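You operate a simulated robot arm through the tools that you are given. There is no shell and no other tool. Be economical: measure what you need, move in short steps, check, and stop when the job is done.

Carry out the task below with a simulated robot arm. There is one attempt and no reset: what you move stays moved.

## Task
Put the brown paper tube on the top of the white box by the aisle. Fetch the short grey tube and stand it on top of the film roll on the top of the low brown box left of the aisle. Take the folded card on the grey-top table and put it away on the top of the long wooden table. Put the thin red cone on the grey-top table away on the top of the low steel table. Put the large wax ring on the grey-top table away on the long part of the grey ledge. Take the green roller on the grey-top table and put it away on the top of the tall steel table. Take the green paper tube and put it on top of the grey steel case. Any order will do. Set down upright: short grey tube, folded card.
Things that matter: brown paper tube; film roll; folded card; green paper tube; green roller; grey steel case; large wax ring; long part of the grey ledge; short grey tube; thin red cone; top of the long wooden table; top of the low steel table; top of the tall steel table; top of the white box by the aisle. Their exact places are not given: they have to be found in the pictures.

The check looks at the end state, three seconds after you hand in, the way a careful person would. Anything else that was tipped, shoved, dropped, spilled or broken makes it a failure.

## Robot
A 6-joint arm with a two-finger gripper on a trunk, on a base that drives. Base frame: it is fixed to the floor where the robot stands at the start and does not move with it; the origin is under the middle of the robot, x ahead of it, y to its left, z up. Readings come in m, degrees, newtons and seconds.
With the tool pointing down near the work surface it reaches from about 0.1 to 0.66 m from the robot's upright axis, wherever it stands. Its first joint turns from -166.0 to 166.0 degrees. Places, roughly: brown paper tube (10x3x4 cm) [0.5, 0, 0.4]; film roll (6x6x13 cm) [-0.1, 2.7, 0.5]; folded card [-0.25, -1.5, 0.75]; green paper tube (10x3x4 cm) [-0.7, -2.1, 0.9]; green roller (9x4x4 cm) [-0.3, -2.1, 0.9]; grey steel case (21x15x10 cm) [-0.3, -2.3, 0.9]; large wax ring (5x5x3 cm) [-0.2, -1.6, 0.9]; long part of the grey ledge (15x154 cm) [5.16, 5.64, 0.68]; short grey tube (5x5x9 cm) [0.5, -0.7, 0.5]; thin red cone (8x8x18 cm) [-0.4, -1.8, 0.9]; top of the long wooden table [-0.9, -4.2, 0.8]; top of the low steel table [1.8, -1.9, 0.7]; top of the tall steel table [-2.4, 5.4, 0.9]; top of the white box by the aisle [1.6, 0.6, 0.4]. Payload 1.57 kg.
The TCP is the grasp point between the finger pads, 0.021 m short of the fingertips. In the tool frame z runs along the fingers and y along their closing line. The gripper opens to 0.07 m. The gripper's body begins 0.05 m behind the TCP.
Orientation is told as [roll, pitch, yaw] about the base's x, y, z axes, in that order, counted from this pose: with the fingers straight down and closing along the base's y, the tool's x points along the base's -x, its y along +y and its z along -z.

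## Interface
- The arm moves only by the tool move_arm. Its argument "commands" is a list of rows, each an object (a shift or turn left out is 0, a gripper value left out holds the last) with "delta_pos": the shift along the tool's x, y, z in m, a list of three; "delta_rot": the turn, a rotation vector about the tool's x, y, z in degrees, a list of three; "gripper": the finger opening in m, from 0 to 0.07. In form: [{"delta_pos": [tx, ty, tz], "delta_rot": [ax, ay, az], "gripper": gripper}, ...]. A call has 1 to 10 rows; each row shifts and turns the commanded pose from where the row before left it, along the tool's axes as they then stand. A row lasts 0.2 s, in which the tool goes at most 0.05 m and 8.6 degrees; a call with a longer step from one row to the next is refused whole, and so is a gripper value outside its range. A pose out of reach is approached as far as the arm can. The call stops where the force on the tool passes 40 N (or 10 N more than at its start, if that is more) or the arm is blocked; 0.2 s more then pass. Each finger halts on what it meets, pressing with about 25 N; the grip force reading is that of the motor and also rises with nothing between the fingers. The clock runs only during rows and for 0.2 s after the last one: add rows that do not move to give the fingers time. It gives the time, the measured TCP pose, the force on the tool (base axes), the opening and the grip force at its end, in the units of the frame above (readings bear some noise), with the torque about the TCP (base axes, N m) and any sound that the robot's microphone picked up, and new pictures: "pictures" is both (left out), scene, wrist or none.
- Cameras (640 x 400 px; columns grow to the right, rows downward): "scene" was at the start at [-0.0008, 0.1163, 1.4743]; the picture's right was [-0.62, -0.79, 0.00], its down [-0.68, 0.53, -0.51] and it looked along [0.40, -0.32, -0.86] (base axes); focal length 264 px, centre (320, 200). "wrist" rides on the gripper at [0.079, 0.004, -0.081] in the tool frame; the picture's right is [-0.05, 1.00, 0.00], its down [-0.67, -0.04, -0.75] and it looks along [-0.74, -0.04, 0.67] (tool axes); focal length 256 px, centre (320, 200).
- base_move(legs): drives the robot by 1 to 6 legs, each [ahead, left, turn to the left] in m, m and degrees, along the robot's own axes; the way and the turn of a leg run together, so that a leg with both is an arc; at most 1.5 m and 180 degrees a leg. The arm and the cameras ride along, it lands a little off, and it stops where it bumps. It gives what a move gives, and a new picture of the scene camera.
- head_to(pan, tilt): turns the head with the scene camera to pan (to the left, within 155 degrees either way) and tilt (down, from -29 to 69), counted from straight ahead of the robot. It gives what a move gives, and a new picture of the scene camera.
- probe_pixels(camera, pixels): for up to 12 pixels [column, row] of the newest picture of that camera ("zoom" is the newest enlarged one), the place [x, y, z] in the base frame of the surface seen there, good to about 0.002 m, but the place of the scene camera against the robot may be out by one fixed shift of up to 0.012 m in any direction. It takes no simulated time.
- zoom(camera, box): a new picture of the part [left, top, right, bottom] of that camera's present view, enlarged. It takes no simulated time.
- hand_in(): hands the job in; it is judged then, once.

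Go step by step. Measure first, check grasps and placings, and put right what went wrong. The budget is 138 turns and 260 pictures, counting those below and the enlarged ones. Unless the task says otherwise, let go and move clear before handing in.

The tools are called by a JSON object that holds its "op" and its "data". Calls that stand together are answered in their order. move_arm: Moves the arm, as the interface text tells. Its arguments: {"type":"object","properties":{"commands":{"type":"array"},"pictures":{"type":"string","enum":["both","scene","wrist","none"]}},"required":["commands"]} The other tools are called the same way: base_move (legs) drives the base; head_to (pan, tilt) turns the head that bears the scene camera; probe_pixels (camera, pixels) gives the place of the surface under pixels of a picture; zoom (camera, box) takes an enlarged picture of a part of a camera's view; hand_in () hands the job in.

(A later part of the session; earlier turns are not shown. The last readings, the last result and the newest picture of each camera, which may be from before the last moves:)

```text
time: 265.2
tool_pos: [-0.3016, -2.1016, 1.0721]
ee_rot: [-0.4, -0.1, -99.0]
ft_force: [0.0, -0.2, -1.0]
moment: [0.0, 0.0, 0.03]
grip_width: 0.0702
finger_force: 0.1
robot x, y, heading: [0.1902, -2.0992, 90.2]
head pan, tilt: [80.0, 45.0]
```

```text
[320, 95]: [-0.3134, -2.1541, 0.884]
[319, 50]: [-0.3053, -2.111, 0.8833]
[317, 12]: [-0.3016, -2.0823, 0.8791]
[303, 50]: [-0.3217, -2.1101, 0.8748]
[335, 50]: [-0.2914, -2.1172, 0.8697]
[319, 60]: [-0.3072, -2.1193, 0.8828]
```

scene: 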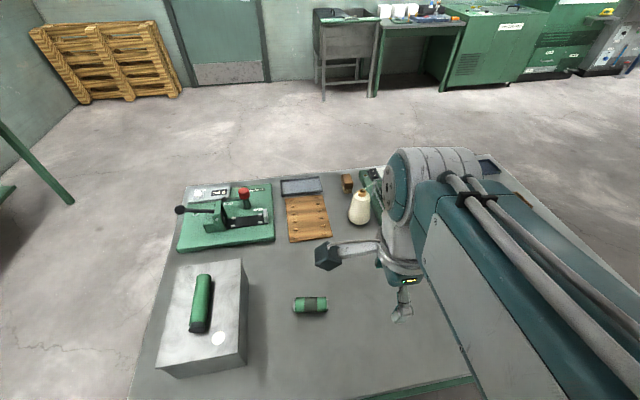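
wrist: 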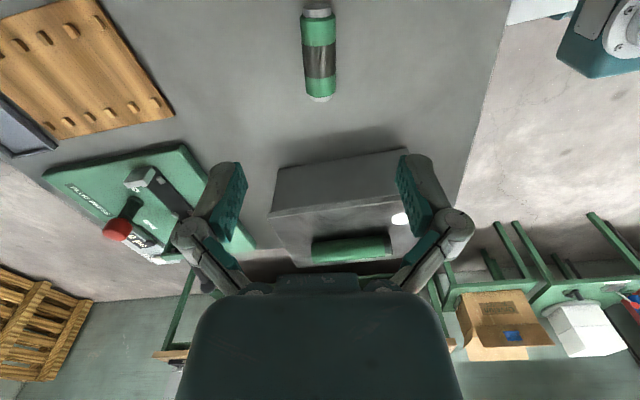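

{"op": "move_arm", "data": {"commands": [{"delta_pos": [-0.0147, -0.0032, 0.02]}, {"delta_pos": [0, 0, 0.045]}, {"delta_pos": [0, 0, 0.045]}, {"delta_pos": [0, 0, 0.045]}, {"delta_pos": [0, 0, 0.03]}, {"delta_pos": [0, 0, 0.013]}, {}, {"gripper": 0.0}, {"gripper": 0.0}, {"gripper": 0.0}], "pictures": "wrist"}}

```text
time: 266.3
tool_pos: [-0.3146, -2.1021, 0.9858]
ee_rot: [-8.8, -2.1, -100.6]
ft_force: [-0.1, 0.0, -0.1]
moment: [-0.02, -0.03, 0.01]
grip_width: 0.0698
finger_force: 0.1
robot x, y, heading: [0.1912, -2.1001, 90.3]
head pan, tilt: [80.0, 45.0]
stopped in row 5: the arm was blocked; the commanded pose is now the measured one
```

wrist: 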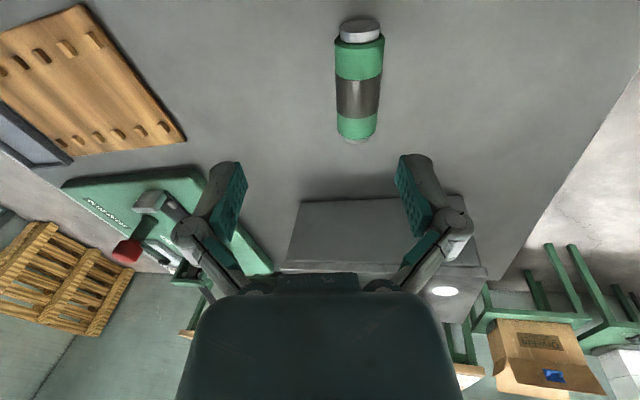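

The block recurs at the same azimuth (~90.6° left), so the arm is likely meeting the head mast, not a wrist limit. Rise, straighten, and back the base 0.15 m so the arm works at a smaller angle.

{"op": "move_arm", "data": {"commands": [{"delta_pos": [0, 0, -0.045]}, {"delta_pos": [0, 0, -0.045]}, {"delta_rot": [-4.4, 0, 0]}, {"delta_rot": [-4.4, 0, 0]}, {"delta_rot": [0, 2.1, 0]}, {}], "pictures": "none"}}

{"op": "base_move", "data": {"legs": [[-0.16, 0, 0]]}}

{"op": "move_arm", "data": {"commands": [{"delta_pos": [0.045, 0, 0]}, {"delta_pos": [0.045, 0, 0]}, {"delta_pos": [0.045, 0, 0]}, {"delta_pos": [0.01, 0, 0]}, {}], "pictures": "wrist"}}

```text
time: 267.7
tool_pos: [-0.3016, -2.1022, 1.0767]
ee_rot: [-0.1, -0.2, -100.6]
ft_force: [0.3, 0.8, -0.6]
moment: [-0.04, 0.02, 0.01]
grip_width: 0.0701
finger_force: 0.1
robot x, y, heading: [0.1906, -2.0962, 90.2]
head pan, tilt: [80.0, 45.0]
```

```text
time: 269.1
tool_pos: [-0.3008, -2.2577, 1.078]
ee_rot: [-0.2, 0.0, -100.7]
ft_force: [0.1, 0.2, 0.6]
moment: [-0.04, 0.0, 0.03]
grip_width: 0.0698
finger_force: 0.1
robot x, y, heading: [0.1911, -2.2531, 90.0]
head pan, tilt: [80.0, 45.0]
```

scene: 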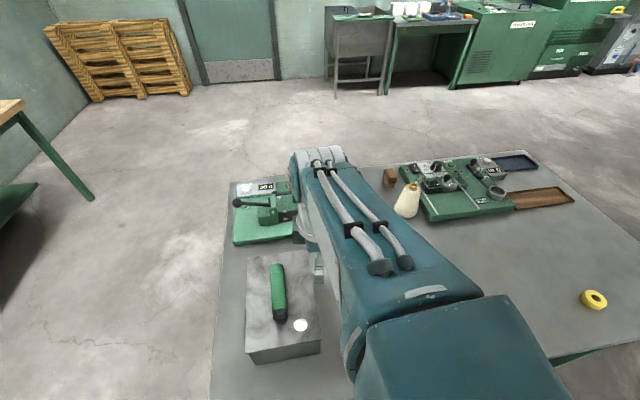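

```text
time: 270.3
tool_pos: [-0.2729, -2.114, 1.0777]
ee_rot: [-0.2, -0.2, -100.7]
ft_force: [-0.4, 0.1, -0.6]
moment: [0.0, -0.01, -0.05]
grip_width: 0.07
finger_force: 0.1
robot x, y, heading: [0.1923, -2.2549, 90.2]
head pan, tilt: [80.0, 45.0]
```

wrist: 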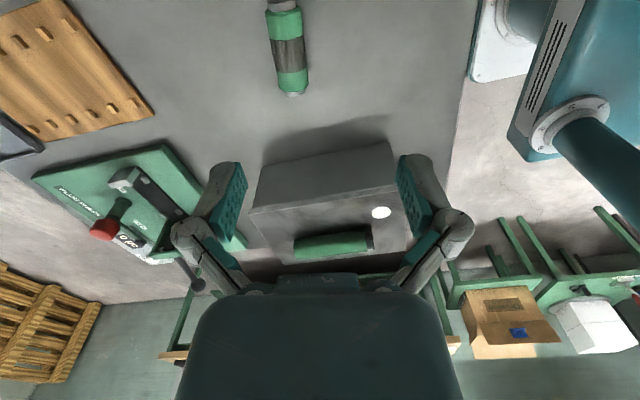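

{"op": "move_arm", "data": {"commands": [{"delta_pos": [-0.0083, -0.033, 0]}, {"delta_rot": [0, 0, -3.5]}, {"delta_pos": [0, 0, 0.045]}, {"delta_pos": [0, 0, 0.045]}, {"delta_pos": [0, 0, 0.045]}, {"delta_pos": [0, 0, 0.04]}, {}], "pictures": "wrist"}}

```text
time: 271.9
tool_pos: [-0.3073, -2.1168, 0.9019]
ee_rot: [-0.3, 0.1, -97.2]
ft_force: [0.4, -0.5, 0.3]
moment: [0.0, 0.0, 0.0]
grip_width: 0.0701
finger_force: 0.0
robot x, y, heading: [0.1927, -2.2571, 90.3]
head pan, tilt: [80.0, 45.0]
```

wrist: 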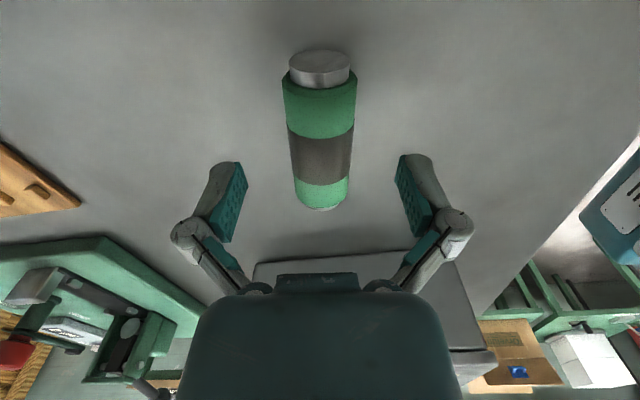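

Now unblocked and well centred on the roller. Lower the last 2.8 cm and grip, then lift.

{"op": "move_arm", "data": {"commands": [{"delta_pos": [0, 0, 0.018]}, {"delta_pos": [0, 0, 0.01]}, {}, {"gripper": 0.0}, {"gripper": 0.0}, {"gripper": 0.0}, {"delta_pos": [0, 0, -0.005]}, {"delta_pos": [0, 0, -0.02]}, {"delta_pos": [0, 0, -0.02]}, {}], "pictures": "wrist"}}

```text
time: 274.1
tool_pos: [-0.3065, -2.1148, 0.9193]
ee_rot: [-0.2, 0.0, -97.2]
ft_force: [-0.7, 0.4, -2.1]
moment: [0.0, -0.01, 0.0]
grip_width: 0.0329
finger_force: 25.2
robot x, y, heading: [0.189, -2.2548, 90.2]
head pan, tilt: [80.0, 45.0]
```

wrist: 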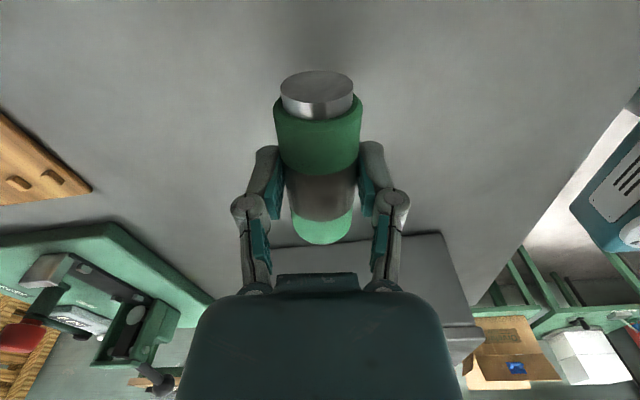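

Roller held (0.033). Raise, tuck the arm in, and drive up toward the tall steel table.

{"op": "move_arm", "data": {"commands": [{"delta_pos": [0, 0, -0.045]}, {"delta_pos": [0, 0, -0.045]}, {"delta_pos": [0, 0, -0.045]}, {"delta_pos": [0, 0, -0.03]}, {"delta_pos": [0.0268, 0.037, 0]}, {"delta_pos": [0.0268, 0.037, 0]}, {"delta_pos": [0.0268, 0.037, 0]}, {"delta_pos": [0.0268, 0.037, 0]}, {"delta_pos": [0.0268, 0.037, 0]}], "pictures": "none"}}

{"op": "base_move", "data": {"legs": [[1.3, 0, 0], [0, 0.9, 0], [1.5, 0, 0], [1.5, 0, 0], [1.4, 0.3, 0], [0.7, 1.2, 0]]}}

{"op": "head_to", "data": {"pan": 0, "tilt": 30}}

```text
time: 276.1
tool_pos: [-0.1044, -2.0067, 1.0826]
ee_rot: [-0.3, -0.1, -97.2]
ft_force: [-0.5, -0.2, -0.8]
moment: [0.03, 0.01, 0.03]
grip_width: 0.0326
finger_force: 25.1
robot x, y, heading: [0.1985, -2.2537, 90.3]
head pan, tilt: [80.0, 45.0]
```

```text
time: 282.0
tool_pos: [-0.0506, -0.8198, 1.0897]
ee_rot: [-1.6, -0.1, -103.7]
ft_force: [1.0, 0.2, -1.2]
moment: [0.0, 0.01, -0.03]
grip_width: 0.0325
finger_force: 25.4
robot x, y, heading: [0.1885, -1.0965, 83.8]
head pan, tilt: [80.0, 45.0]
stopped in leg 1: the robot was blocked; the commanded pose is now the measured one
```

scene: 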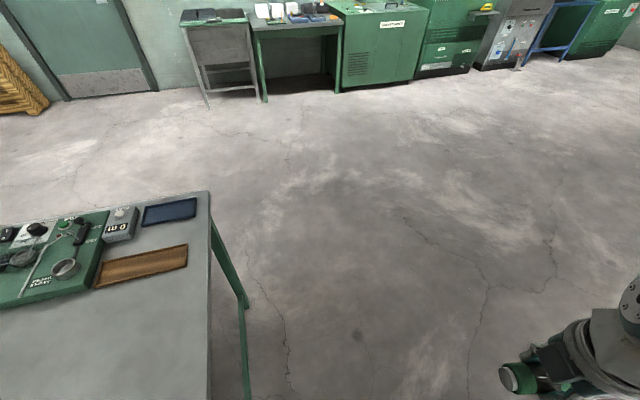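

```text
time: 283.6
tool_pos: [-0.0504, -0.8192, 1.0891]
ee_rot: [-1.7, -0.1, -103.5]
ft_force: [0.2, -0.3, -1.0]
moment: [0.0, 0.0, -0.03]
grip_width: 0.0326
finger_force: 25.2
robot x, y, heading: [0.1926, -1.0947, 84.0]
head pan, tilt: [0.0, 30.0]
```

scene: 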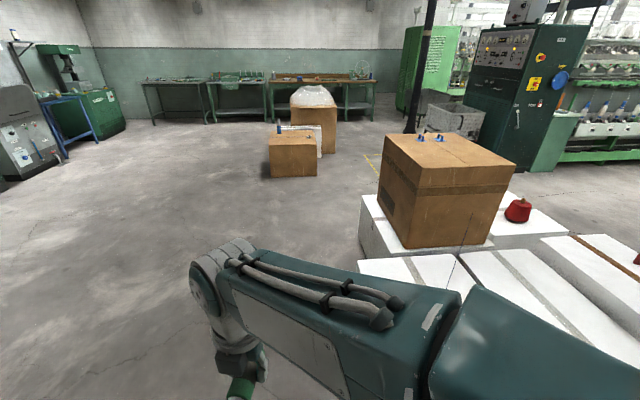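

The base touched the white box's near corner and stopped (spot blocked). I'll back off, check the items on that box, and use the proven route round the far end of the table instead.

{"op": "base_move", "data": {"legs": [[-0.15, 0, 6]]}}

{"op": "head_to", "data": {"pan": -35, "tilt": 45}}

```text
time: 284.9
tool_pos: [-0.0896, -0.9931, 1.0875]
ee_rot: [-1.5, -0.2, -97.6]
ft_force: [-0.6, -0.2, -1.8]
moment: [-0.01, 0.03, 0.01]
grip_width: 0.0326
finger_force: 25.1
robot x, y, heading: [0.1829, -1.2427, 90.0]
head pan, tilt: [0.0, 30.0]
```

scene: 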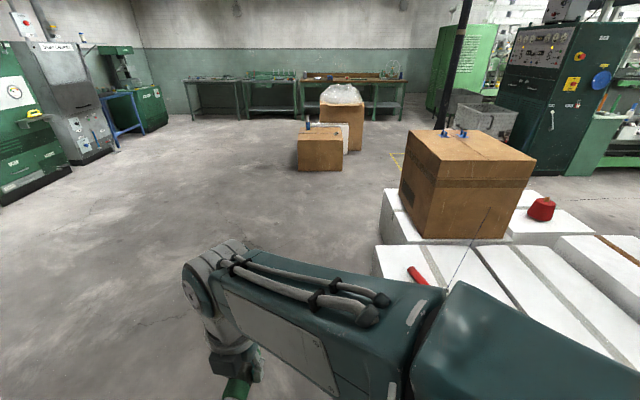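

```text
time: 285.9
tool_pos: [-0.0864, -0.9932, 1.0876]
ee_rot: [-1.6, -0.2, -97.7]
ft_force: [0.3, 1.1, -2.5]
moment: [-0.01, -0.03, -0.01]
grip_width: 0.0328
finger_force: 24.5
robot x, y, heading: [0.1817, -1.2399, 90.0]
head pan, tilt: [-35.0, 45.0]
```

scene: 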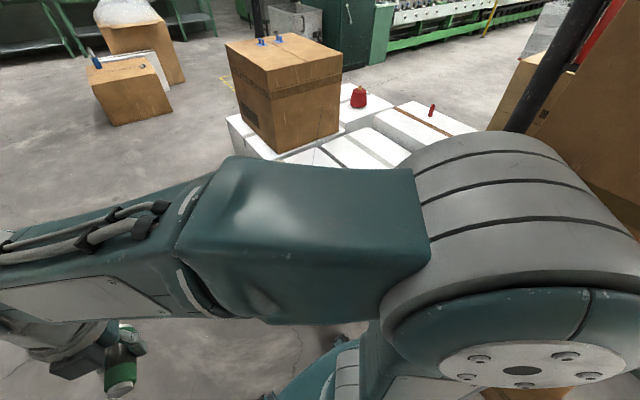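

The arm hides the near box; I'll check it later from the other side. Take the safe route around the table.

{"op": "base_move", "data": {"legs": [[-1.4, 0, 0], [-0.3, 0, 0], [0, 1.5, 0], [1.5, 0, 0], [1.4, 0, 0], [1.5, 0, 0]]}}

{"op": "head_to", "data": {"pan": -110, "tilt": 35}}

```text
time: 322.3
tool_pos: [-1.5645, 1.743, 1.0883]
ee_rot: [-1.5, -0.2, -97.5]
ft_force: [-0.8, 0.3, -1.4]
moment: [-0.01, 0.01, 0.01]
grip_width: 0.0324
finger_force: 25.0
robot x, y, heading: [-1.2989, 1.4962, 90.1]
head pan, tilt: [-35.0, 45.0]
```

scene: 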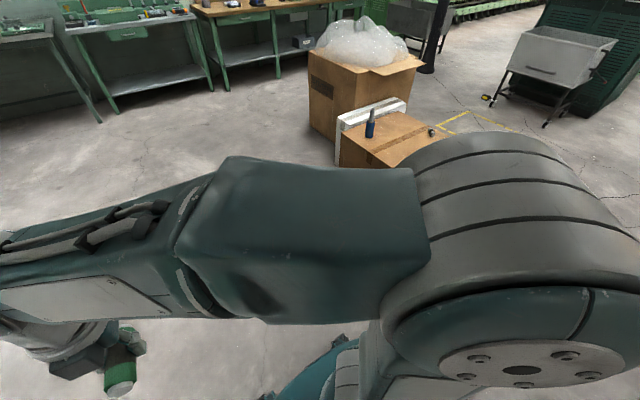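

```text
time: 323.8
tool_pos: [-1.5649, 1.7438, 1.0884]
ee_rot: [-1.5, -0.2, -97.6]
ft_force: [0.2, -1.2, -1.7]
moment: [-0.01, -0.01, 0.0]
grip_width: 0.0324
finger_force: 24.6
robot x, y, heading: [-1.2939, 1.4942, 89.8]
head pan, tilt: [-110.0, 35.0]
```

scene: 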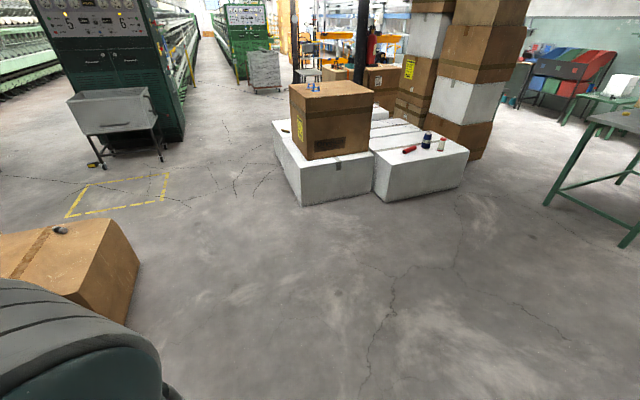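

Items on the white box are all still standing, and the tube stands on the film roll. Continue to the tall steel table.

{"op": "base_move", "data": {"legs": [[1.35, 0.5, 0], [1.35, 0.5, 0]]}}

{"op": "head_to", "data": {"pan": 5, "tilt": 35}}

```text
time: 337.6
tool_pos: [-2.5754, 4.3955, 1.0879]
ee_rot: [-1.5, -0.2, -97.0]
ft_force: [0.5, -0.5, -1.3]
moment: [-0.01, -0.02, -0.01]
grip_width: 0.0326
finger_force: 25.4
robot x, y, heading: [-2.3021, 4.1499, 90.6]
head pan, tilt: [-110.0, 35.0]
```

scene: 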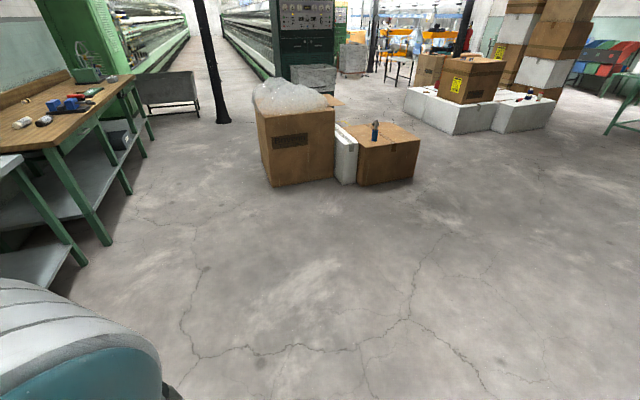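

```text
time: 339.5
tool_pos: [-2.5751, 4.3967, 1.0891]
ee_rot: [-1.6, -0.2, -97.0]
ft_force: [-0.6, 0.1, -1.3]
moment: [0.0, -0.02, 0.0]
grip_width: 0.0325
finger_force: 24.6
robot x, y, heading: [-2.3033, 4.1494, 90.5]
head pan, tilt: [5.0, 35.0]
```

scene: 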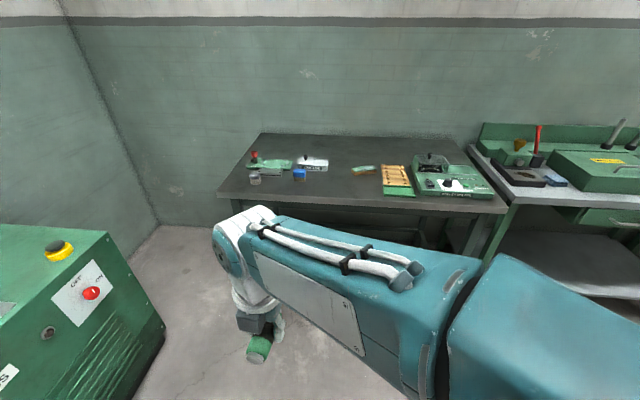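

{"op": "zoom", "data": {"camera": "scene", "box": [200, 120, 520, 230]}}

{"op": "probe_pixels", "data": {"camera": "scene", "pixels": [[222, 195], [265, 180], [300, 205], [340, 195], [360, 210], [340, 150], [255, 180], [300, 177], [365, 172], [400, 190], [500, 212], [335, 180]]}}

```text
2.00 times, centred on (360, 175) of scene
```

zoom: 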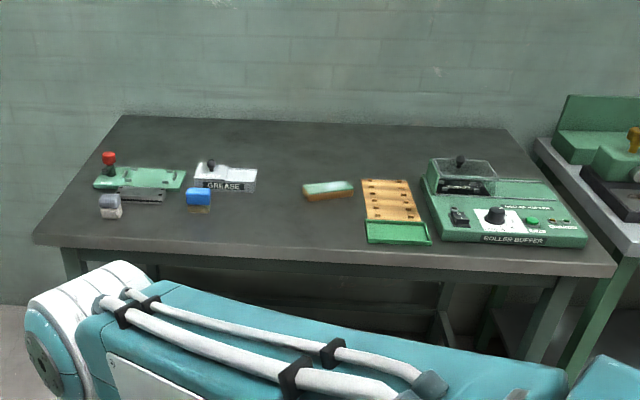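

```text
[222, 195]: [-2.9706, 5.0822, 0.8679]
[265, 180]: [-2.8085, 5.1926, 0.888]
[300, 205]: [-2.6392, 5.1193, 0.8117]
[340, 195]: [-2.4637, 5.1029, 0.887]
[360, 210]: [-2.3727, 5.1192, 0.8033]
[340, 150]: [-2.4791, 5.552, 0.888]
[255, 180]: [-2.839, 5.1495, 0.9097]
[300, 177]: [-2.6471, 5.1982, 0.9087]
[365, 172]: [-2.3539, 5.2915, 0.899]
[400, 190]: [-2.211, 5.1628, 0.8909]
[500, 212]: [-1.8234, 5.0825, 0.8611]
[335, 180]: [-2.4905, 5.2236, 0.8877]
```

{"op": "probe_pixels", "data": {"camera": "scene", "pixels": [[163, 325], [145, 360], [108, 235], [105, 300]]}}

{"op": "move_arm", "data": {"commands": [{"delta_pos": [0.03, 0.04, 0]}, {"delta_pos": [0.03, 0.04, 0]}, {"delta_pos": [0.03, 0.04, 0]}, {"delta_rot": [-1.5, 0, 0]}], "pictures": "none"}}

```text
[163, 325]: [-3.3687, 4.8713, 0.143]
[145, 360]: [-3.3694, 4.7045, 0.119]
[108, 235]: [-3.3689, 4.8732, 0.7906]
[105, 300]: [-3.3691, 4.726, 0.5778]
```

```text
time: 340.5
tool_pos: [-2.4455, 4.47, 1.0836]
ee_rot: [0.0, -0.2, -97.0]
ft_force: [-1.0, 0.3, -1.6]
moment: [-0.03, 0.0, 0.01]
grip_width: 0.0325
finger_force: 24.8
robot x, y, heading: [-2.3053, 4.1482, 90.4]
head pan, tilt: [5.0, 35.0]
```

{"op": "base_move", "data": {"legs": [[0.52, 0.02, 0]]}}

{"op": "move_arm", "data": {"commands": [{"delta_pos": [0.045, 0, 0]}, {"delta_pos": [0.045, 0, 0]}, {"delta_pos": [0.045, 0, 0]}, {"delta_pos": [0.045, 0, 0]}, {"delta_pos": [0.02, 0, 0]}, {}], "pictures": "both"}}

```text
time: 343.5
tool_pos: [-2.4691, 4.9811, 1.084]
ee_rot: [-0.1, -0.2, -97.2]
ft_force: [-0.4, 0.2, -1.4]
moment: [0.02, 0.0, 0.0]
grip_width: 0.0326
finger_force: 25.5
robot x, y, heading: [-2.3264, 4.6594, 90.5]
head pan, tilt: [5.0, 35.0]
```

scene: 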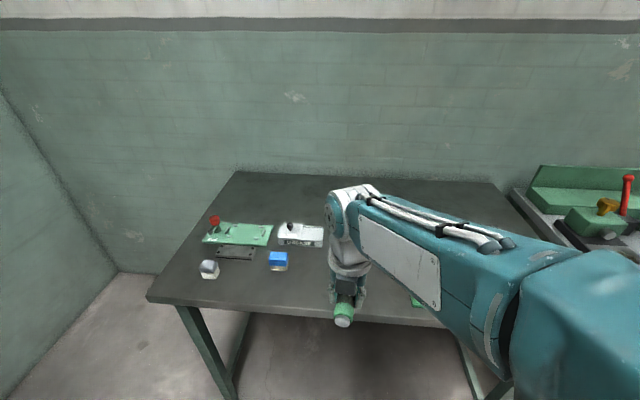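

```text
time: 344.9
tool_pos: [-2.4438, 5.18, 1.0821]
ee_rot: [-0.1, -0.3, -97.2]
ft_force: [-0.3, 0.9, -1.7]
moment: [0.0, 0.01, -0.05]
grip_width: 0.0326
finger_force: 24.7
robot x, y, heading: [-2.3288, 4.6613, 90.3]
head pan, tilt: [5.0, 35.0]
```

scene: 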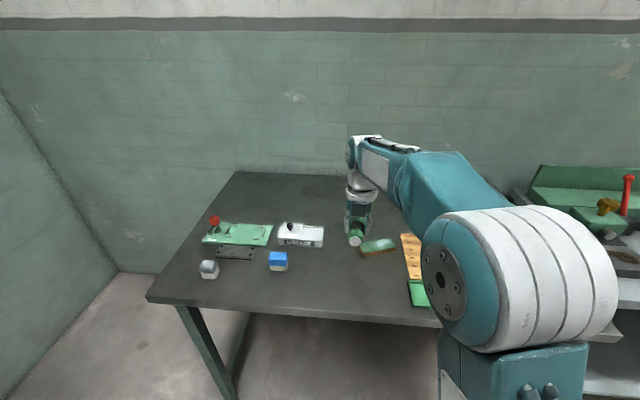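
wrist: 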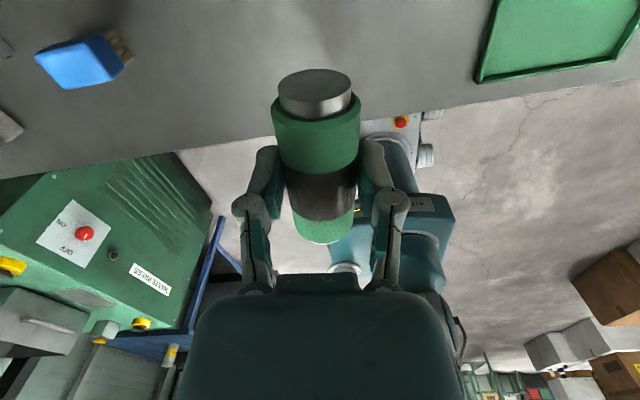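

{"op": "probe_pixels", "data": {"camera": "wrist", "pixels": [[240, 60], [420, 60], [215, 130], [85, 60], [480, 78], [315, 72], [380, 120]]}}

{"op": "probe_pixels", "data": {"camera": "scene", "pixels": [[362, 252], [380, 240], [288, 265], [322, 240], [330, 270], [345, 290]]}}

```text
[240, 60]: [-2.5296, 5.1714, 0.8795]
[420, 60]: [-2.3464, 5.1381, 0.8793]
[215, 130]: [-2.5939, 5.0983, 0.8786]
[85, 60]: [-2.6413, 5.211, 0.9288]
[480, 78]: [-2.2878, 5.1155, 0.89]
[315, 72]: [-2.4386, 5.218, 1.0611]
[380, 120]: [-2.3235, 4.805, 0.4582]
```

```text
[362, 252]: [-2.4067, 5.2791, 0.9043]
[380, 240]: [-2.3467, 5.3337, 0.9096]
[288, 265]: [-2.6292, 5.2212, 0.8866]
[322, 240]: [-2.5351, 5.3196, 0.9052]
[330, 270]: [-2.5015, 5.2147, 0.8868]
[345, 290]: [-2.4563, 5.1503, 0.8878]
```

Table 0.879; contact expected at TCP ≈0.904. Shift to x≈−2.48 and lower.

{"op": "move_arm", "data": {"commands": [{"delta_pos": [0, -0.035, 0]}, {"delta_pos": [0, 0, 0.045]}, {"delta_pos": [0, 0, 0.045]}, {"delta_pos": [0, 0, 0.045]}, {"delta_pos": [0, 0, 0.03]}, {"delta_pos": [0, 0, 0.009]}, {"delta_pos": [0, 0, 0.003]}, {"delta_pos": [0, 0, 0.001]}, {}], "pictures": "both"}}

```text
time: 346.9
tool_pos: [-2.4781, 5.1839, 0.9063]
ee_rot: [-0.1, -0.1, -97.4]
ft_force: [2.0, -0.6, 17.8]
moment: [-0.19, -0.07, 0.03]
grip_width: 0.0326
finger_force: 24.9
robot x, y, heading: [-2.3284, 4.6589, 90.2]
head pan, tilt: [5.0, 35.0]
```

scene: 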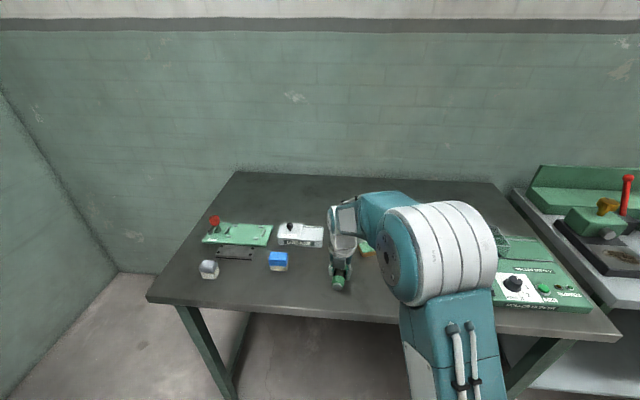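
wrist: 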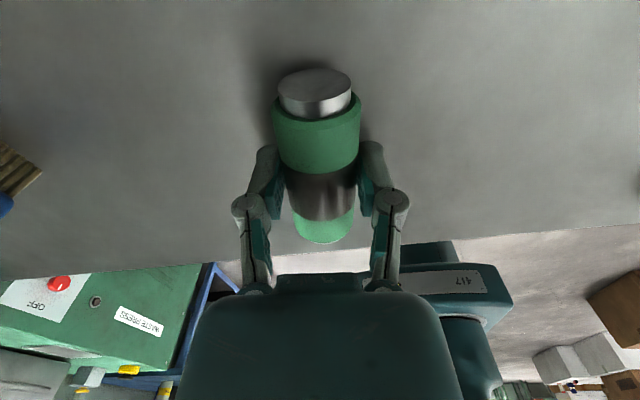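

Contact (18 N). Release and rise.

{"op": "move_arm", "data": {"commands": [{"delta_pos": [0, 0, -0.001]}, {"gripper": 0.045}, {"gripper": 0.06}, {"gripper": 0.06}, {"delta_pos": [0, 0, -0.02]}, {"delta_pos": [0, 0, -0.045]}, {"delta_pos": [0, 0, -0.045]}, {"delta_pos": [0, 0, -0.045]}, {"delta_pos": [0, 0, -0.02]}], "pictures": "wrist"}}

```text
time: 348.9
tool_pos: [-2.4787, 5.1838, 1.0821]
ee_rot: [-0.1, -0.5, -97.4]
ft_force: [0.7, -0.2, -0.4]
moment: [0.03, 0.04, -0.02]
grip_width: 0.06
finger_force: 0.0
robot x, y, heading: [-2.3219, 4.6573, 90.4]
head pan, tilt: [5.0, 35.0]
```

wrist: 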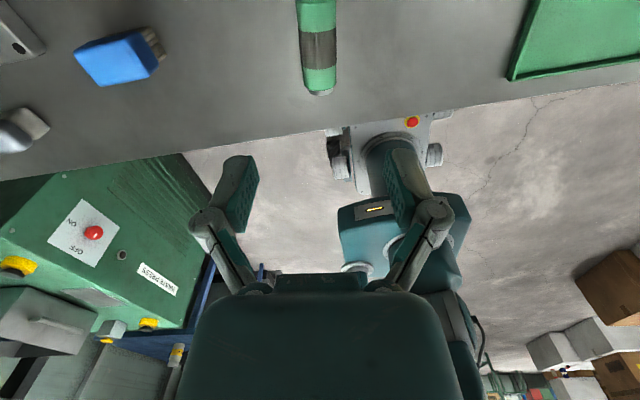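

The green roller rests on the tall steel table. Retract and drive back to the grey-top table's near end, heading 0, for the wax ring.

{"op": "move_arm", "data": {"commands": [{"delta_pos": [-0.045, 0, 0]}, {"delta_pos": [-0.045, 0, 0]}, {"delta_pos": [-0.045, 0, 0]}, {"delta_pos": [-0.045, 0, 0]}, {"delta_rot": [0, 0, 8.6]}, {"delta_rot": [0, 0, 8.6]}, {"delta_rot": [0, 0, 8.6]}, {"delta_rot": [0, 0, 8.6]}, {"delta_rot": [0, 0, 8.6]}, {"delta_rot": [0, 0, 8.6]}], "pictures": "none"}}

{"op": "base_move", "data": {"legs": [[-0.7, 0, 0], [0, 0, -90.4], [0.4, -1.4, 0], [0.6, -1.3, 0], [0.6, -1.3, 0], [0.5, -0.9, 0]]}}

{"op": "head_to", "data": {"pan": -90, "tilt": 45}}

```text
time: 351.1
tool_pos: [-2.5007, 5.0042, 1.082]
ee_rot: [0.2, -0.2, -149.0]
ft_force: [0.1, -0.6, 0.1]
moment: [0.01, 0.02, -0.01]
grip_width: 0.06
finger_force: 0.1
robot x, y, heading: [-2.3292, 4.6588, 90.2]
head pan, tilt: [5.0, 35.0]
```

```text
time: 383.8
tool_pos: [-0.0504, -0.8527, 1.0819]
ee_rot: [0.2, -0.2, 117.0]
ft_force: [0.0, 0.4, -0.4]
moment: [-0.03, 0.01, 0.02]
grip_width: 0.0599
finger_force: 0.1
robot x, y, heading: [-0.4099, -0.9994, -3.9]
head pan, tilt: [5.0, 35.0]
```

scene: 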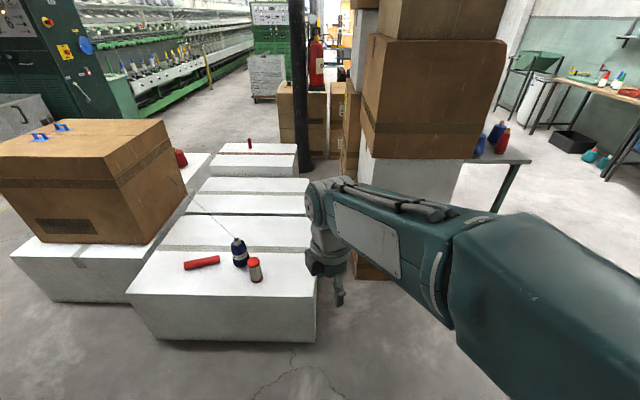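

```text
time: 385.6
tool_pos: [-0.05, -0.8538, 1.0828]
ee_rot: [0.2, -0.1, 117.1]
ft_force: [0.3, 0.3, -1.1]
moment: [0.01, -0.02, -0.01]
grip_width: 0.0599
finger_force: 0.1
robot x, y, heading: [-0.4063, -1.0013, -3.8]
head pan, tilt: [-90.0, 45.0]
```

scene: 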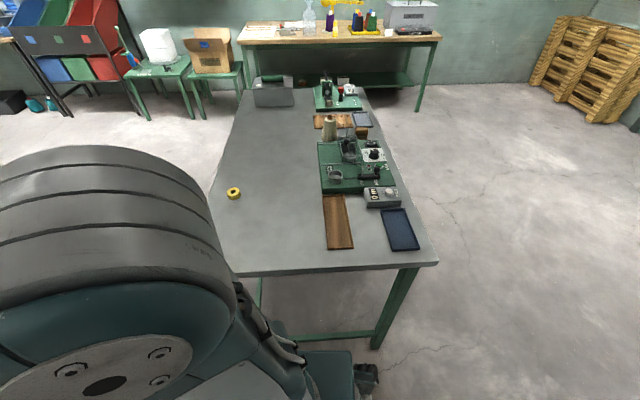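

Robot is close to the table; shift it to about (-0.2,-0.95), turn the wrist to yaw 0, and swing the arm to the table side.

{"op": "base_move", "data": {"legs": [[0, 0.05, 0], [0.2, 0.015, 3.9]]}}

{"op": "move_arm", "data": {"commands": [{"delta_rot": [0, 0, 8.6]}, {"delta_rot": [0, 0, 8.6]}, {"delta_rot": [0, 0, 8.6]}, {"delta_rot": [0, 0, 8.6]}, {"delta_rot": [0, 0, 8.6]}, {"delta_rot": [0, 0, 8.6]}, {"delta_rot": [0, 0, 8.6]}, {"delta_rot": [0, 0, 8.6]}, {"delta_rot": [0, 0, 8.6]}, {"delta_rot": [0, 0, 8.6]}], "pictures": "none"}}

{"op": "move_arm", "data": {"commands": [{"delta_rot": [0, 0, 8.6]}, {"delta_rot": [0, 0, 8.6]}, {"delta_rot": [0, 0, 8.6]}, {"delta_rot": [0, 0, 8.6]}, {"delta_pos": [0, -0.045, 0]}, {"delta_pos": [0, -0.045, 0]}, {"delta_pos": [0, -0.045, 0]}, {"delta_pos": [0, -0.045, 0]}, {"delta_pos": [0, -0.045, 0]}], "pictures": "none"}}

```text
time: 387.7
tool_pos: [0.143, -0.7665, 1.0825]
ee_rot: [0.3, -0.1, 121.0]
ft_force: [-0.1, -0.2, 0.6]
moment: [-0.01, 0.0, -0.02]
grip_width: 0.06
finger_force: 0.2
robot x, y, heading: [-0.2012, -0.943, 0.2]
head pan, tilt: [-90.0, 45.0]
```

scene: 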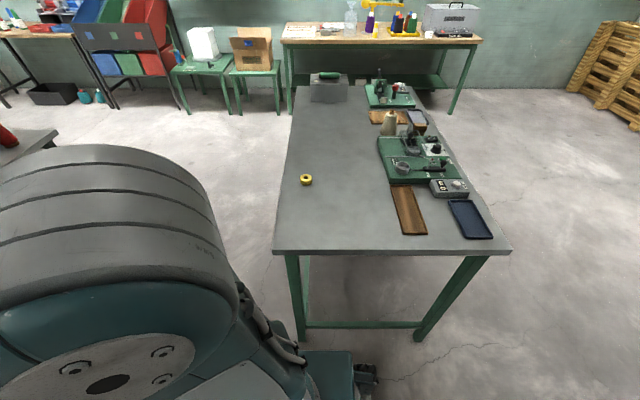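

```text
time: 389.9
tool_pos: [0.1434, -0.7726, 1.0831]
ee_rot: [0.4, -0.1, 34.9]
ft_force: [-0.2, -0.8, -0.9]
moment: [-0.01, 0.01, 0.0]
grip_width: 0.06
finger_force: 0.1
robot x, y, heading: [-0.2036, -0.9433, 0.2]
head pan, tilt: [-90.0, 45.0]
```

```text
time: 391.9
tool_pos: [0.148, -0.9989, 1.0805]
ee_rot: [0.4, 0.3, 0.6]
ft_force: [0.7, 0.2, -0.3]
moment: [0.01, 0.03, 0.01]
grip_width: 0.06
finger_force: 0.0
robot x, y, heading: [-0.2014, -0.9393, -0.1]
head pan, tilt: [-90.0, 45.0]
```

{"op": "move_arm", "data": {"commands": [{"delta_pos": [0.0167, -0.04, 0]}, {"delta_pos": [0.0167, -0.04, 0]}, {"delta_pos": [0.0167, -0.04, 0]}, {"delta_pos": [0.0167, -0.04, 0]}, {"delta_pos": [0.0167, -0.04, 0]}, {"delta_pos": [0.0167, -0.04, 0]}, {"delta_pos": [0.0425, -0.02, 0]}, {"delta_pos": [0.0425, -0.02, 0]}, {"delta_pos": [0.0425, -0.02, 0]}], "pictures": "none"}}

{"op": "move_arm", "data": {"commands": [{"delta_pos": [0.0425, -0.02, 0]}, {"delta_pos": [0.0425, -0.02, 0]}, {"delta_pos": [0.0425, -0.02, 0]}, {"delta_pos": [0, -0.045, 0]}, {"delta_pos": [0, -0.045, 0]}, {"delta_pos": [0, -0.045, 0]}, {"delta_pos": [0, -0.03, 0], "gripper": 0.07}, {}], "pictures": "wrist"}}

```text
time: 393.9
tool_pos: [-0.0781, -1.3005, 1.0832]
ee_rot: [0.4, 0.2, 0.8]
ft_force: [-0.7, 0.7, -0.5]
moment: [0.0, -0.02, 0.01]
grip_width: 0.0601
finger_force: 0.1
robot x, y, heading: [-0.201, -0.941, 0.2]
head pan, tilt: [-90.0, 45.0]
```

```text
time: 395.7
tool_pos: [-0.2021, -1.5284, 1.081]
ee_rot: [0.4, 0.2, 0.6]
ft_force: [0.1, 0.4, 0.4]
moment: [-0.04, -0.02, -0.01]
grip_width: 0.0703
finger_force: 0.1
robot x, y, heading: [-0.2047, -0.9389, 0.2]
head pan, tilt: [-90.0, 45.0]
```

wrist: 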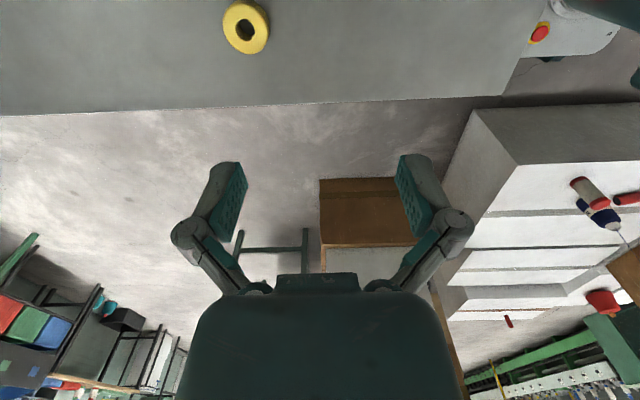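

{"op": "probe_pixels", "data": {"camera": "wrist", "pixels": [[245, 30], [225, 30], [268, 30], [246, 52], [245, 3], [235, 12], [255, 48], [290, 50]]}}

{"op": "zoom", "data": {"camera": "wrist", "box": [205, 0, 285, 60]}}

```text
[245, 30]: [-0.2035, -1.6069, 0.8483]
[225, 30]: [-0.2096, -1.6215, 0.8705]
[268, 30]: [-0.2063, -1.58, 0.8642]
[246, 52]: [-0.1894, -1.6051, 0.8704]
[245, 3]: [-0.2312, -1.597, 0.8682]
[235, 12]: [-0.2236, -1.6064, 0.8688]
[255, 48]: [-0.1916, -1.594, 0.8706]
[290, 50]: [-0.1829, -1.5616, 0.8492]
```

```text
6.67 times, centred on (245, 30) of wrist
```

zoom: 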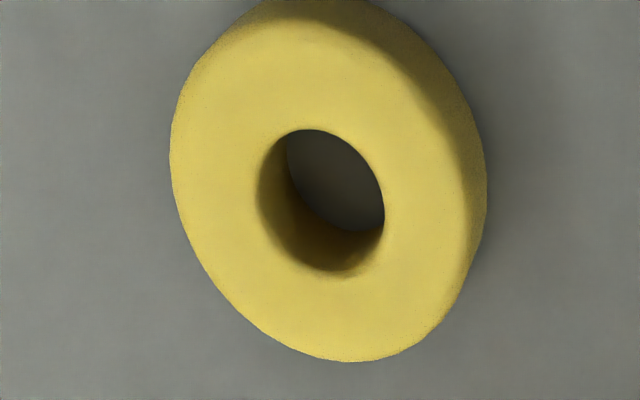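

Ring: centre ≈[-0.210,-1.60], top 0.870, ~4.4 cm wide. It's at the reach limit, so move the base 4 cm closer and then lower over it.

{"op": "base_move", "data": {"legs": [[0, -0.04, 0]]}}

{"op": "move_arm", "data": {"commands": [{"delta_pos": [0.008, -0.032, 0]}, {"delta_pos": [0, 0, 0.045]}, {"delta_pos": [0, 0, 0.045]}, {"delta_pos": [0, 0, 0.045]}, {}], "pictures": "wrist"}}

```text
time: 396.6
tool_pos: [-0.2025, -1.5443, 1.0917]
ee_rot: [-0.8, 0.2, 0.5]
ft_force: [0.3, 1.0, 1.5]
moment: [-0.1, -0.01, -0.01]
grip_width: 0.0699
finger_force: 0.0
robot x, y, heading: [-0.1982, -0.9763, -0.0]
head pan, tilt: [-90.0, 45.0]
```

scene: 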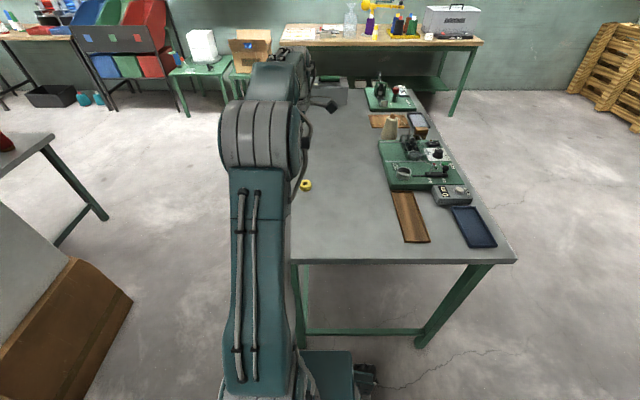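

```text
time: 397.8
tool_pos: [-0.2121, -1.5973, 0.949]
ee_rot: [0.2, 0.2, 0.4]
ft_force: [1.0, -0.5, -0.8]
moment: [-0.02, 0.03, -0.02]
grip_width: 0.0699
finger_force: 0.1
robot x, y, heading: [-0.2039, -0.9789, 0.2]
head pan, tilt: [-90.0, 45.0]
```

wrist: 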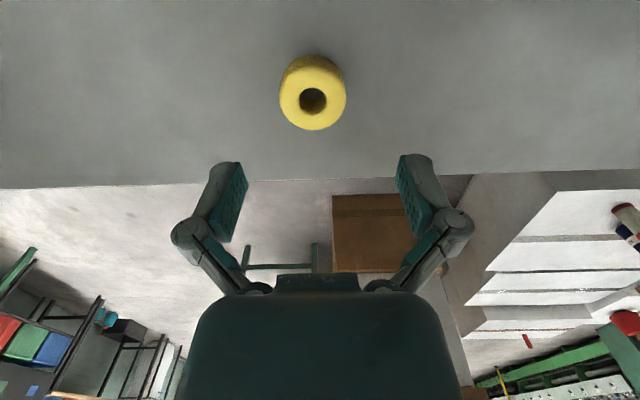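

{"op": "probe_pixels", "data": {"camera": "wrist", "pixels": [[281, 98], [345, 98], [312, 128], [313, 70], [313, 100], [370, 130]]}}

```text
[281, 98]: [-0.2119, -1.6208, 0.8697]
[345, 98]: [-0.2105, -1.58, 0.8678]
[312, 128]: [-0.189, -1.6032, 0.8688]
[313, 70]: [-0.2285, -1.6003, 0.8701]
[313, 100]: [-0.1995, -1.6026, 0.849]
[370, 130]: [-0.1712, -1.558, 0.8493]
```

{"op": "move_arm", "data": {"commands": [{"delta_pos": [-0.001, -0.003, 0.04]}, {"delta_pos": [0, 0, 0.025]}, {"delta_pos": [0, 0, 0.0105]}, {}, {"gripper": 0.02}, {"gripper": 0.02}, {"gripper": 0.02}, {"delta_pos": [0, 0, -0.01]}, {"delta_pos": [0, 0, -0.04]}, {}], "pictures": "wrist"}}

```text
time: 400.0
tool_pos: [-0.2099, -1.5938, 0.9256]
ee_rot: [0.0, 0.2, 0.5]
ft_force: [0.7, -0.8, 0.0]
moment: [0.0, 0.02, 0.03]
grip_width: 0.0426
finger_force: 24.8
robot x, y, heading: [-0.201, -0.9787, -0.1]
head pan, tilt: [-90.0, 45.0]
```

wrist: 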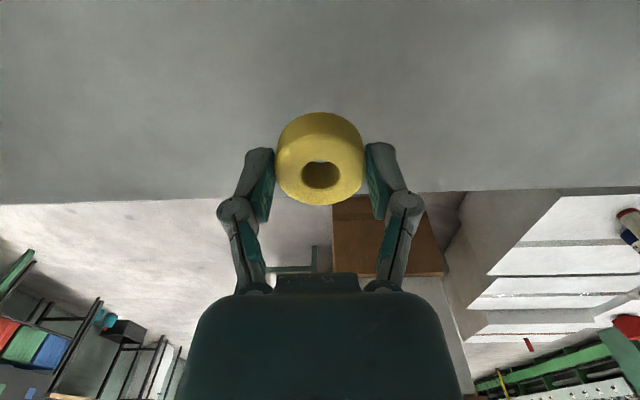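

Ring held (0.0426). Raise, retract, and drive to the aisle mouth to look for the grey ledge.

{"op": "move_arm", "data": {"commands": [{"delta_pos": [0, 0, -0.045]}, {"delta_pos": [0, 0, -0.045]}, {"delta_pos": [0, 0.045, 0]}, {"delta_pos": [0, 0.045, 0]}, {"delta_pos": [0, 0.045, 0]}, {"delta_pos": [0, 0.045, 0]}, {"delta_pos": [0, 0.04, 0]}], "pictures": "none"}}

{"op": "base_move", "data": {"legs": [[0, 0.2, 0], [-0.15, 0.2, 0], [0, 1.1, 0], [0, 1.1, 0], [1.2, 0, 0]]}}

{"op": "head_to", "data": {"pan": 50, "tilt": 15}}

```text
time: 401.6
tool_pos: [-0.2143, -1.3695, 1.0156]
ee_rot: [0.0, 0.2, 0.4]
ft_force: [0.7, 0.4, -0.1]
moment: [0.02, 0.0, 0.05]
grip_width: 0.0428
finger_force: 24.5
robot x, y, heading: [-0.1996, -0.9774, 0.0]
head pan, tilt: [-90.0, 45.0]
```

```text
time: 420.7
tool_pos: [0.8171, 1.2325, 1.0145]
ee_rot: [0.0, 0.2, 0.6]
ft_force: [0.2, -0.5, 0.1]
moment: [-0.03, 0.01, 0.01]
grip_width: 0.0422
finger_force: 25.2
robot x, y, heading: [0.8323, 1.6305, -0.1]
head pan, tilt: [-90.0, 45.0]
```

scene: 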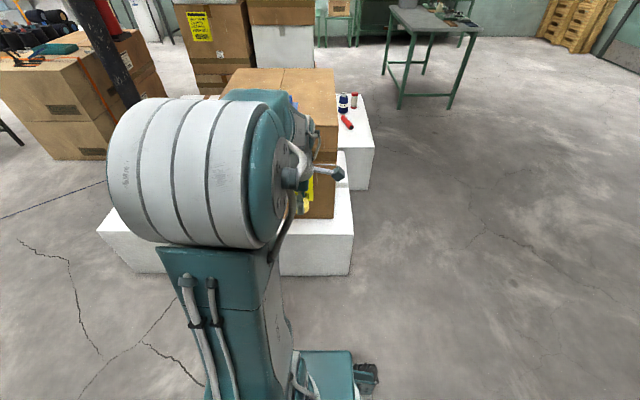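

```text
time: 422.9
tool_pos: [0.8193, 1.2333, 1.016]
ee_rot: [0.0, 0.2, 0.7]
ft_force: [-0.1, 0.2, -0.3]
moment: [-0.02, 0.01, 0.02]
grip_width: 0.0422
finger_force: 25.2
robot x, y, heading: [0.8297, 1.6295, -0.0]
head pan, tilt: [50.0, 15.0]
```

scene: 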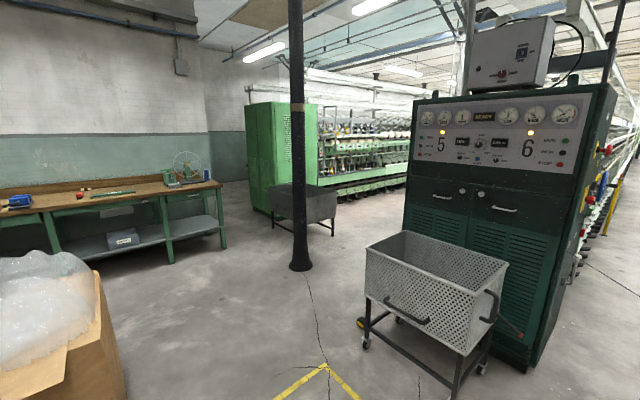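

{"op": "zoom", "data": {"camera": "scene", "box": [230, 90, 430, 240]}}

{"op": "probe_pixels", "data": {"camera": "scene", "pixels": [[350, 182], [375, 178], [400, 175], [330, 185], [345, 165], [385, 190], [300, 205], [345, 205], [400, 200], [390, 165]]}}

```text
2.67 times, centred on (330, 165) of scene
```

zoom: 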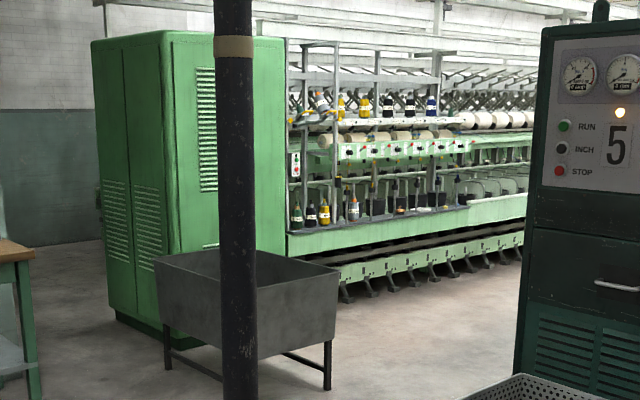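

```text
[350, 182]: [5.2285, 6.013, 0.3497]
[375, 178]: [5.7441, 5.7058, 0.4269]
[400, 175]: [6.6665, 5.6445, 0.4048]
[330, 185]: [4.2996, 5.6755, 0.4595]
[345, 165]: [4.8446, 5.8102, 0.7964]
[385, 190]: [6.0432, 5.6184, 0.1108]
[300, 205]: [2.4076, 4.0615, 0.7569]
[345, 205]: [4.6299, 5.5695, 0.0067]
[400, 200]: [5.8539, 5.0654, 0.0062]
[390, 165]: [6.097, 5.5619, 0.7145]
```

{"op": "probe_pixels", "data": {"camera": "scene", "pixels": [[300, 262], [366, 345], [452, 390], [335, 195], [335, 225], [272, 222], [365, 255], [405, 240], [490, 360], [540, 320], [275, 190], [308, 190]]}}

{"op": "head_to", "data": {"pan": 35, "tilt": 40}}

```text
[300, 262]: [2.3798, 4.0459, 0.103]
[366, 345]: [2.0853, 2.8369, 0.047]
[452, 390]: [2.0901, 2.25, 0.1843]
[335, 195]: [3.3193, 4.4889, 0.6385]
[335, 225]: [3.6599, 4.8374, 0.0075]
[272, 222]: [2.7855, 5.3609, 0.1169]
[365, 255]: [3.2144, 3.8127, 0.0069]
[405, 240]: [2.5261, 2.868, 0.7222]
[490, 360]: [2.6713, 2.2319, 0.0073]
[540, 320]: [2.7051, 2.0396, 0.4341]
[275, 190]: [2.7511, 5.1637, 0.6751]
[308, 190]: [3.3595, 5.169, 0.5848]
```

```text
time: 423.8
tool_pos: [0.8185, 1.2334, 1.016]
ee_rot: [0.0, 0.2, 0.7]
ft_force: [-0.5, 0.4, 0.0]
moment: [-0.01, -0.01, 0.03]
grip_width: 0.0424
finger_force: 24.6
robot x, y, heading: [0.8323, 1.6251, -0.1]
head pan, tilt: [35.0, 40.0]
```

scene: 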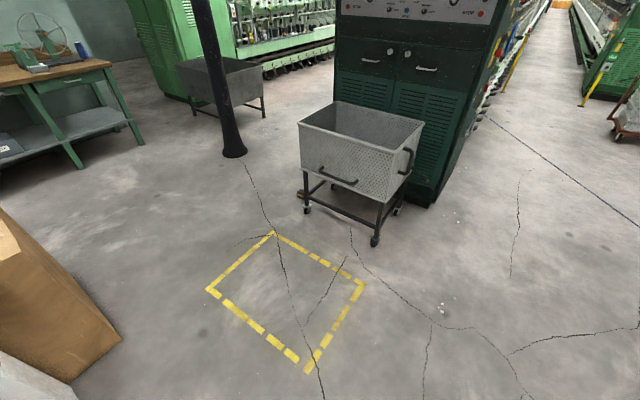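

Ledge is on the left spinning machine at y≈5.64. I'll swing the arm ahead and drive between the trolley (y≤2.95) and the pillar (y≈4.05) along y≈3.45.

{"op": "move_arm", "data": {"commands": [{"delta_pos": [-0.0404, 0.0157, 0]}, {"delta_pos": [-0.0404, 0.0157, 0]}, {"delta_pos": [-0.0404, 0.0157, 0]}, {"delta_pos": [-0.0404, 0.0157, 0]}, {"delta_pos": [-0.0404, 0.0157, 0]}, {"delta_pos": [-0.0404, 0.0157, 0]}, {"delta_pos": [-0.0404, 0.0157, 0]}, {"delta_pos": [-0.0186, 0.04, 0]}, {"delta_pos": [-0.0186, 0.04, 0]}, {"delta_pos": [-0.0186, 0.04, 0]}], "pictures": "none"}}

{"op": "move_arm", "data": {"commands": [{"delta_pos": [-0.0186, 0.04, 0]}, {"delta_pos": [-0.0186, 0.04, 0]}, {"delta_pos": [-0.0186, 0.04, 0]}, {"delta_pos": [-0.01, 0.04, -0.02]}], "pictures": "none"}}

{"op": "base_move", "data": {"legs": [[0.5, 0.9, 0], [0, 0.93, 0], [1.45, 0, 0], [1.4, 0, 0], [0.45, 0.7, 0]]}}

{"op": "head_to", "data": {"pan": 70, "tilt": 30}}

```text
time: 426.0
tool_pos: [1.1562, 1.4682, 1.0138]
ee_rot: [-0.1, 0.3, 0.5]
ft_force: [-0.5, -0.2, -0.6]
moment: [0.02, 0.04, 0.0]
grip_width: 0.0422
finger_force: 25.1
robot x, y, heading: [0.8324, 1.6275, 0.2]
head pan, tilt: [35.0, 40.0]
```

```text
time: 427.0
tool_pos: [1.2188, 1.6274, 1.0324]
ee_rot: [-0.1, 0.4, 0.7]
ft_force: [0.0, 0.3, 0.1]
moment: [-0.01, 0.02, 0.03]
grip_width: 0.0421
finger_force: 25.3
robot x, y, heading: [0.827, 1.6314, -0.1]
head pan, tilt: [35.0, 40.0]
```

```text
time: 453.9
tool_pos: [4.902, 4.2728, 1.0324]
ee_rot: [0.0, 0.3, 2.8]
ft_force: [-0.2, -0.4, -0.3]
moment: [-0.01, 0.01, 0.0]
grip_width: 0.0413
finger_force: 24.6
robot x, y, heading: [4.5129, 4.2605, 2.3]
head pan, tilt: [35.0, 40.0]
```

scene: 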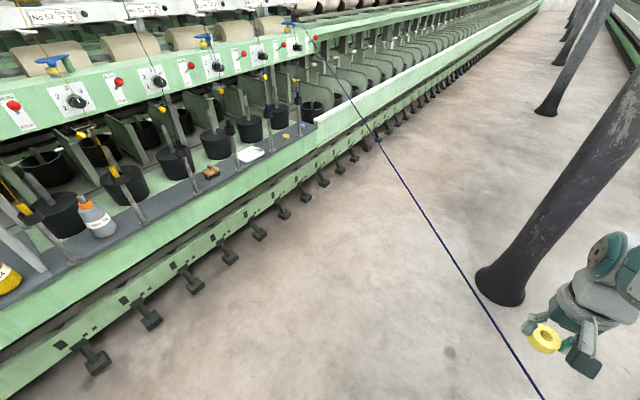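

```text
time: 454.9
tool_pos: [4.9034, 4.2746, 1.0324]
ee_rot: [-0.1, 0.1, 2.9]
ft_force: [0.1, 0.7, 0.0]
moment: [0.03, -0.03, -0.02]
grip_width: 0.0414
finger_force: 24.6
robot x, y, heading: [4.5129, 4.26, 2.2]
head pan, tilt: [70.0, 30.0]
```

scene: 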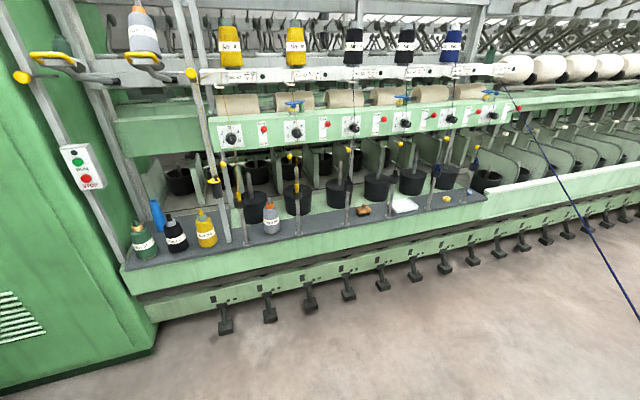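

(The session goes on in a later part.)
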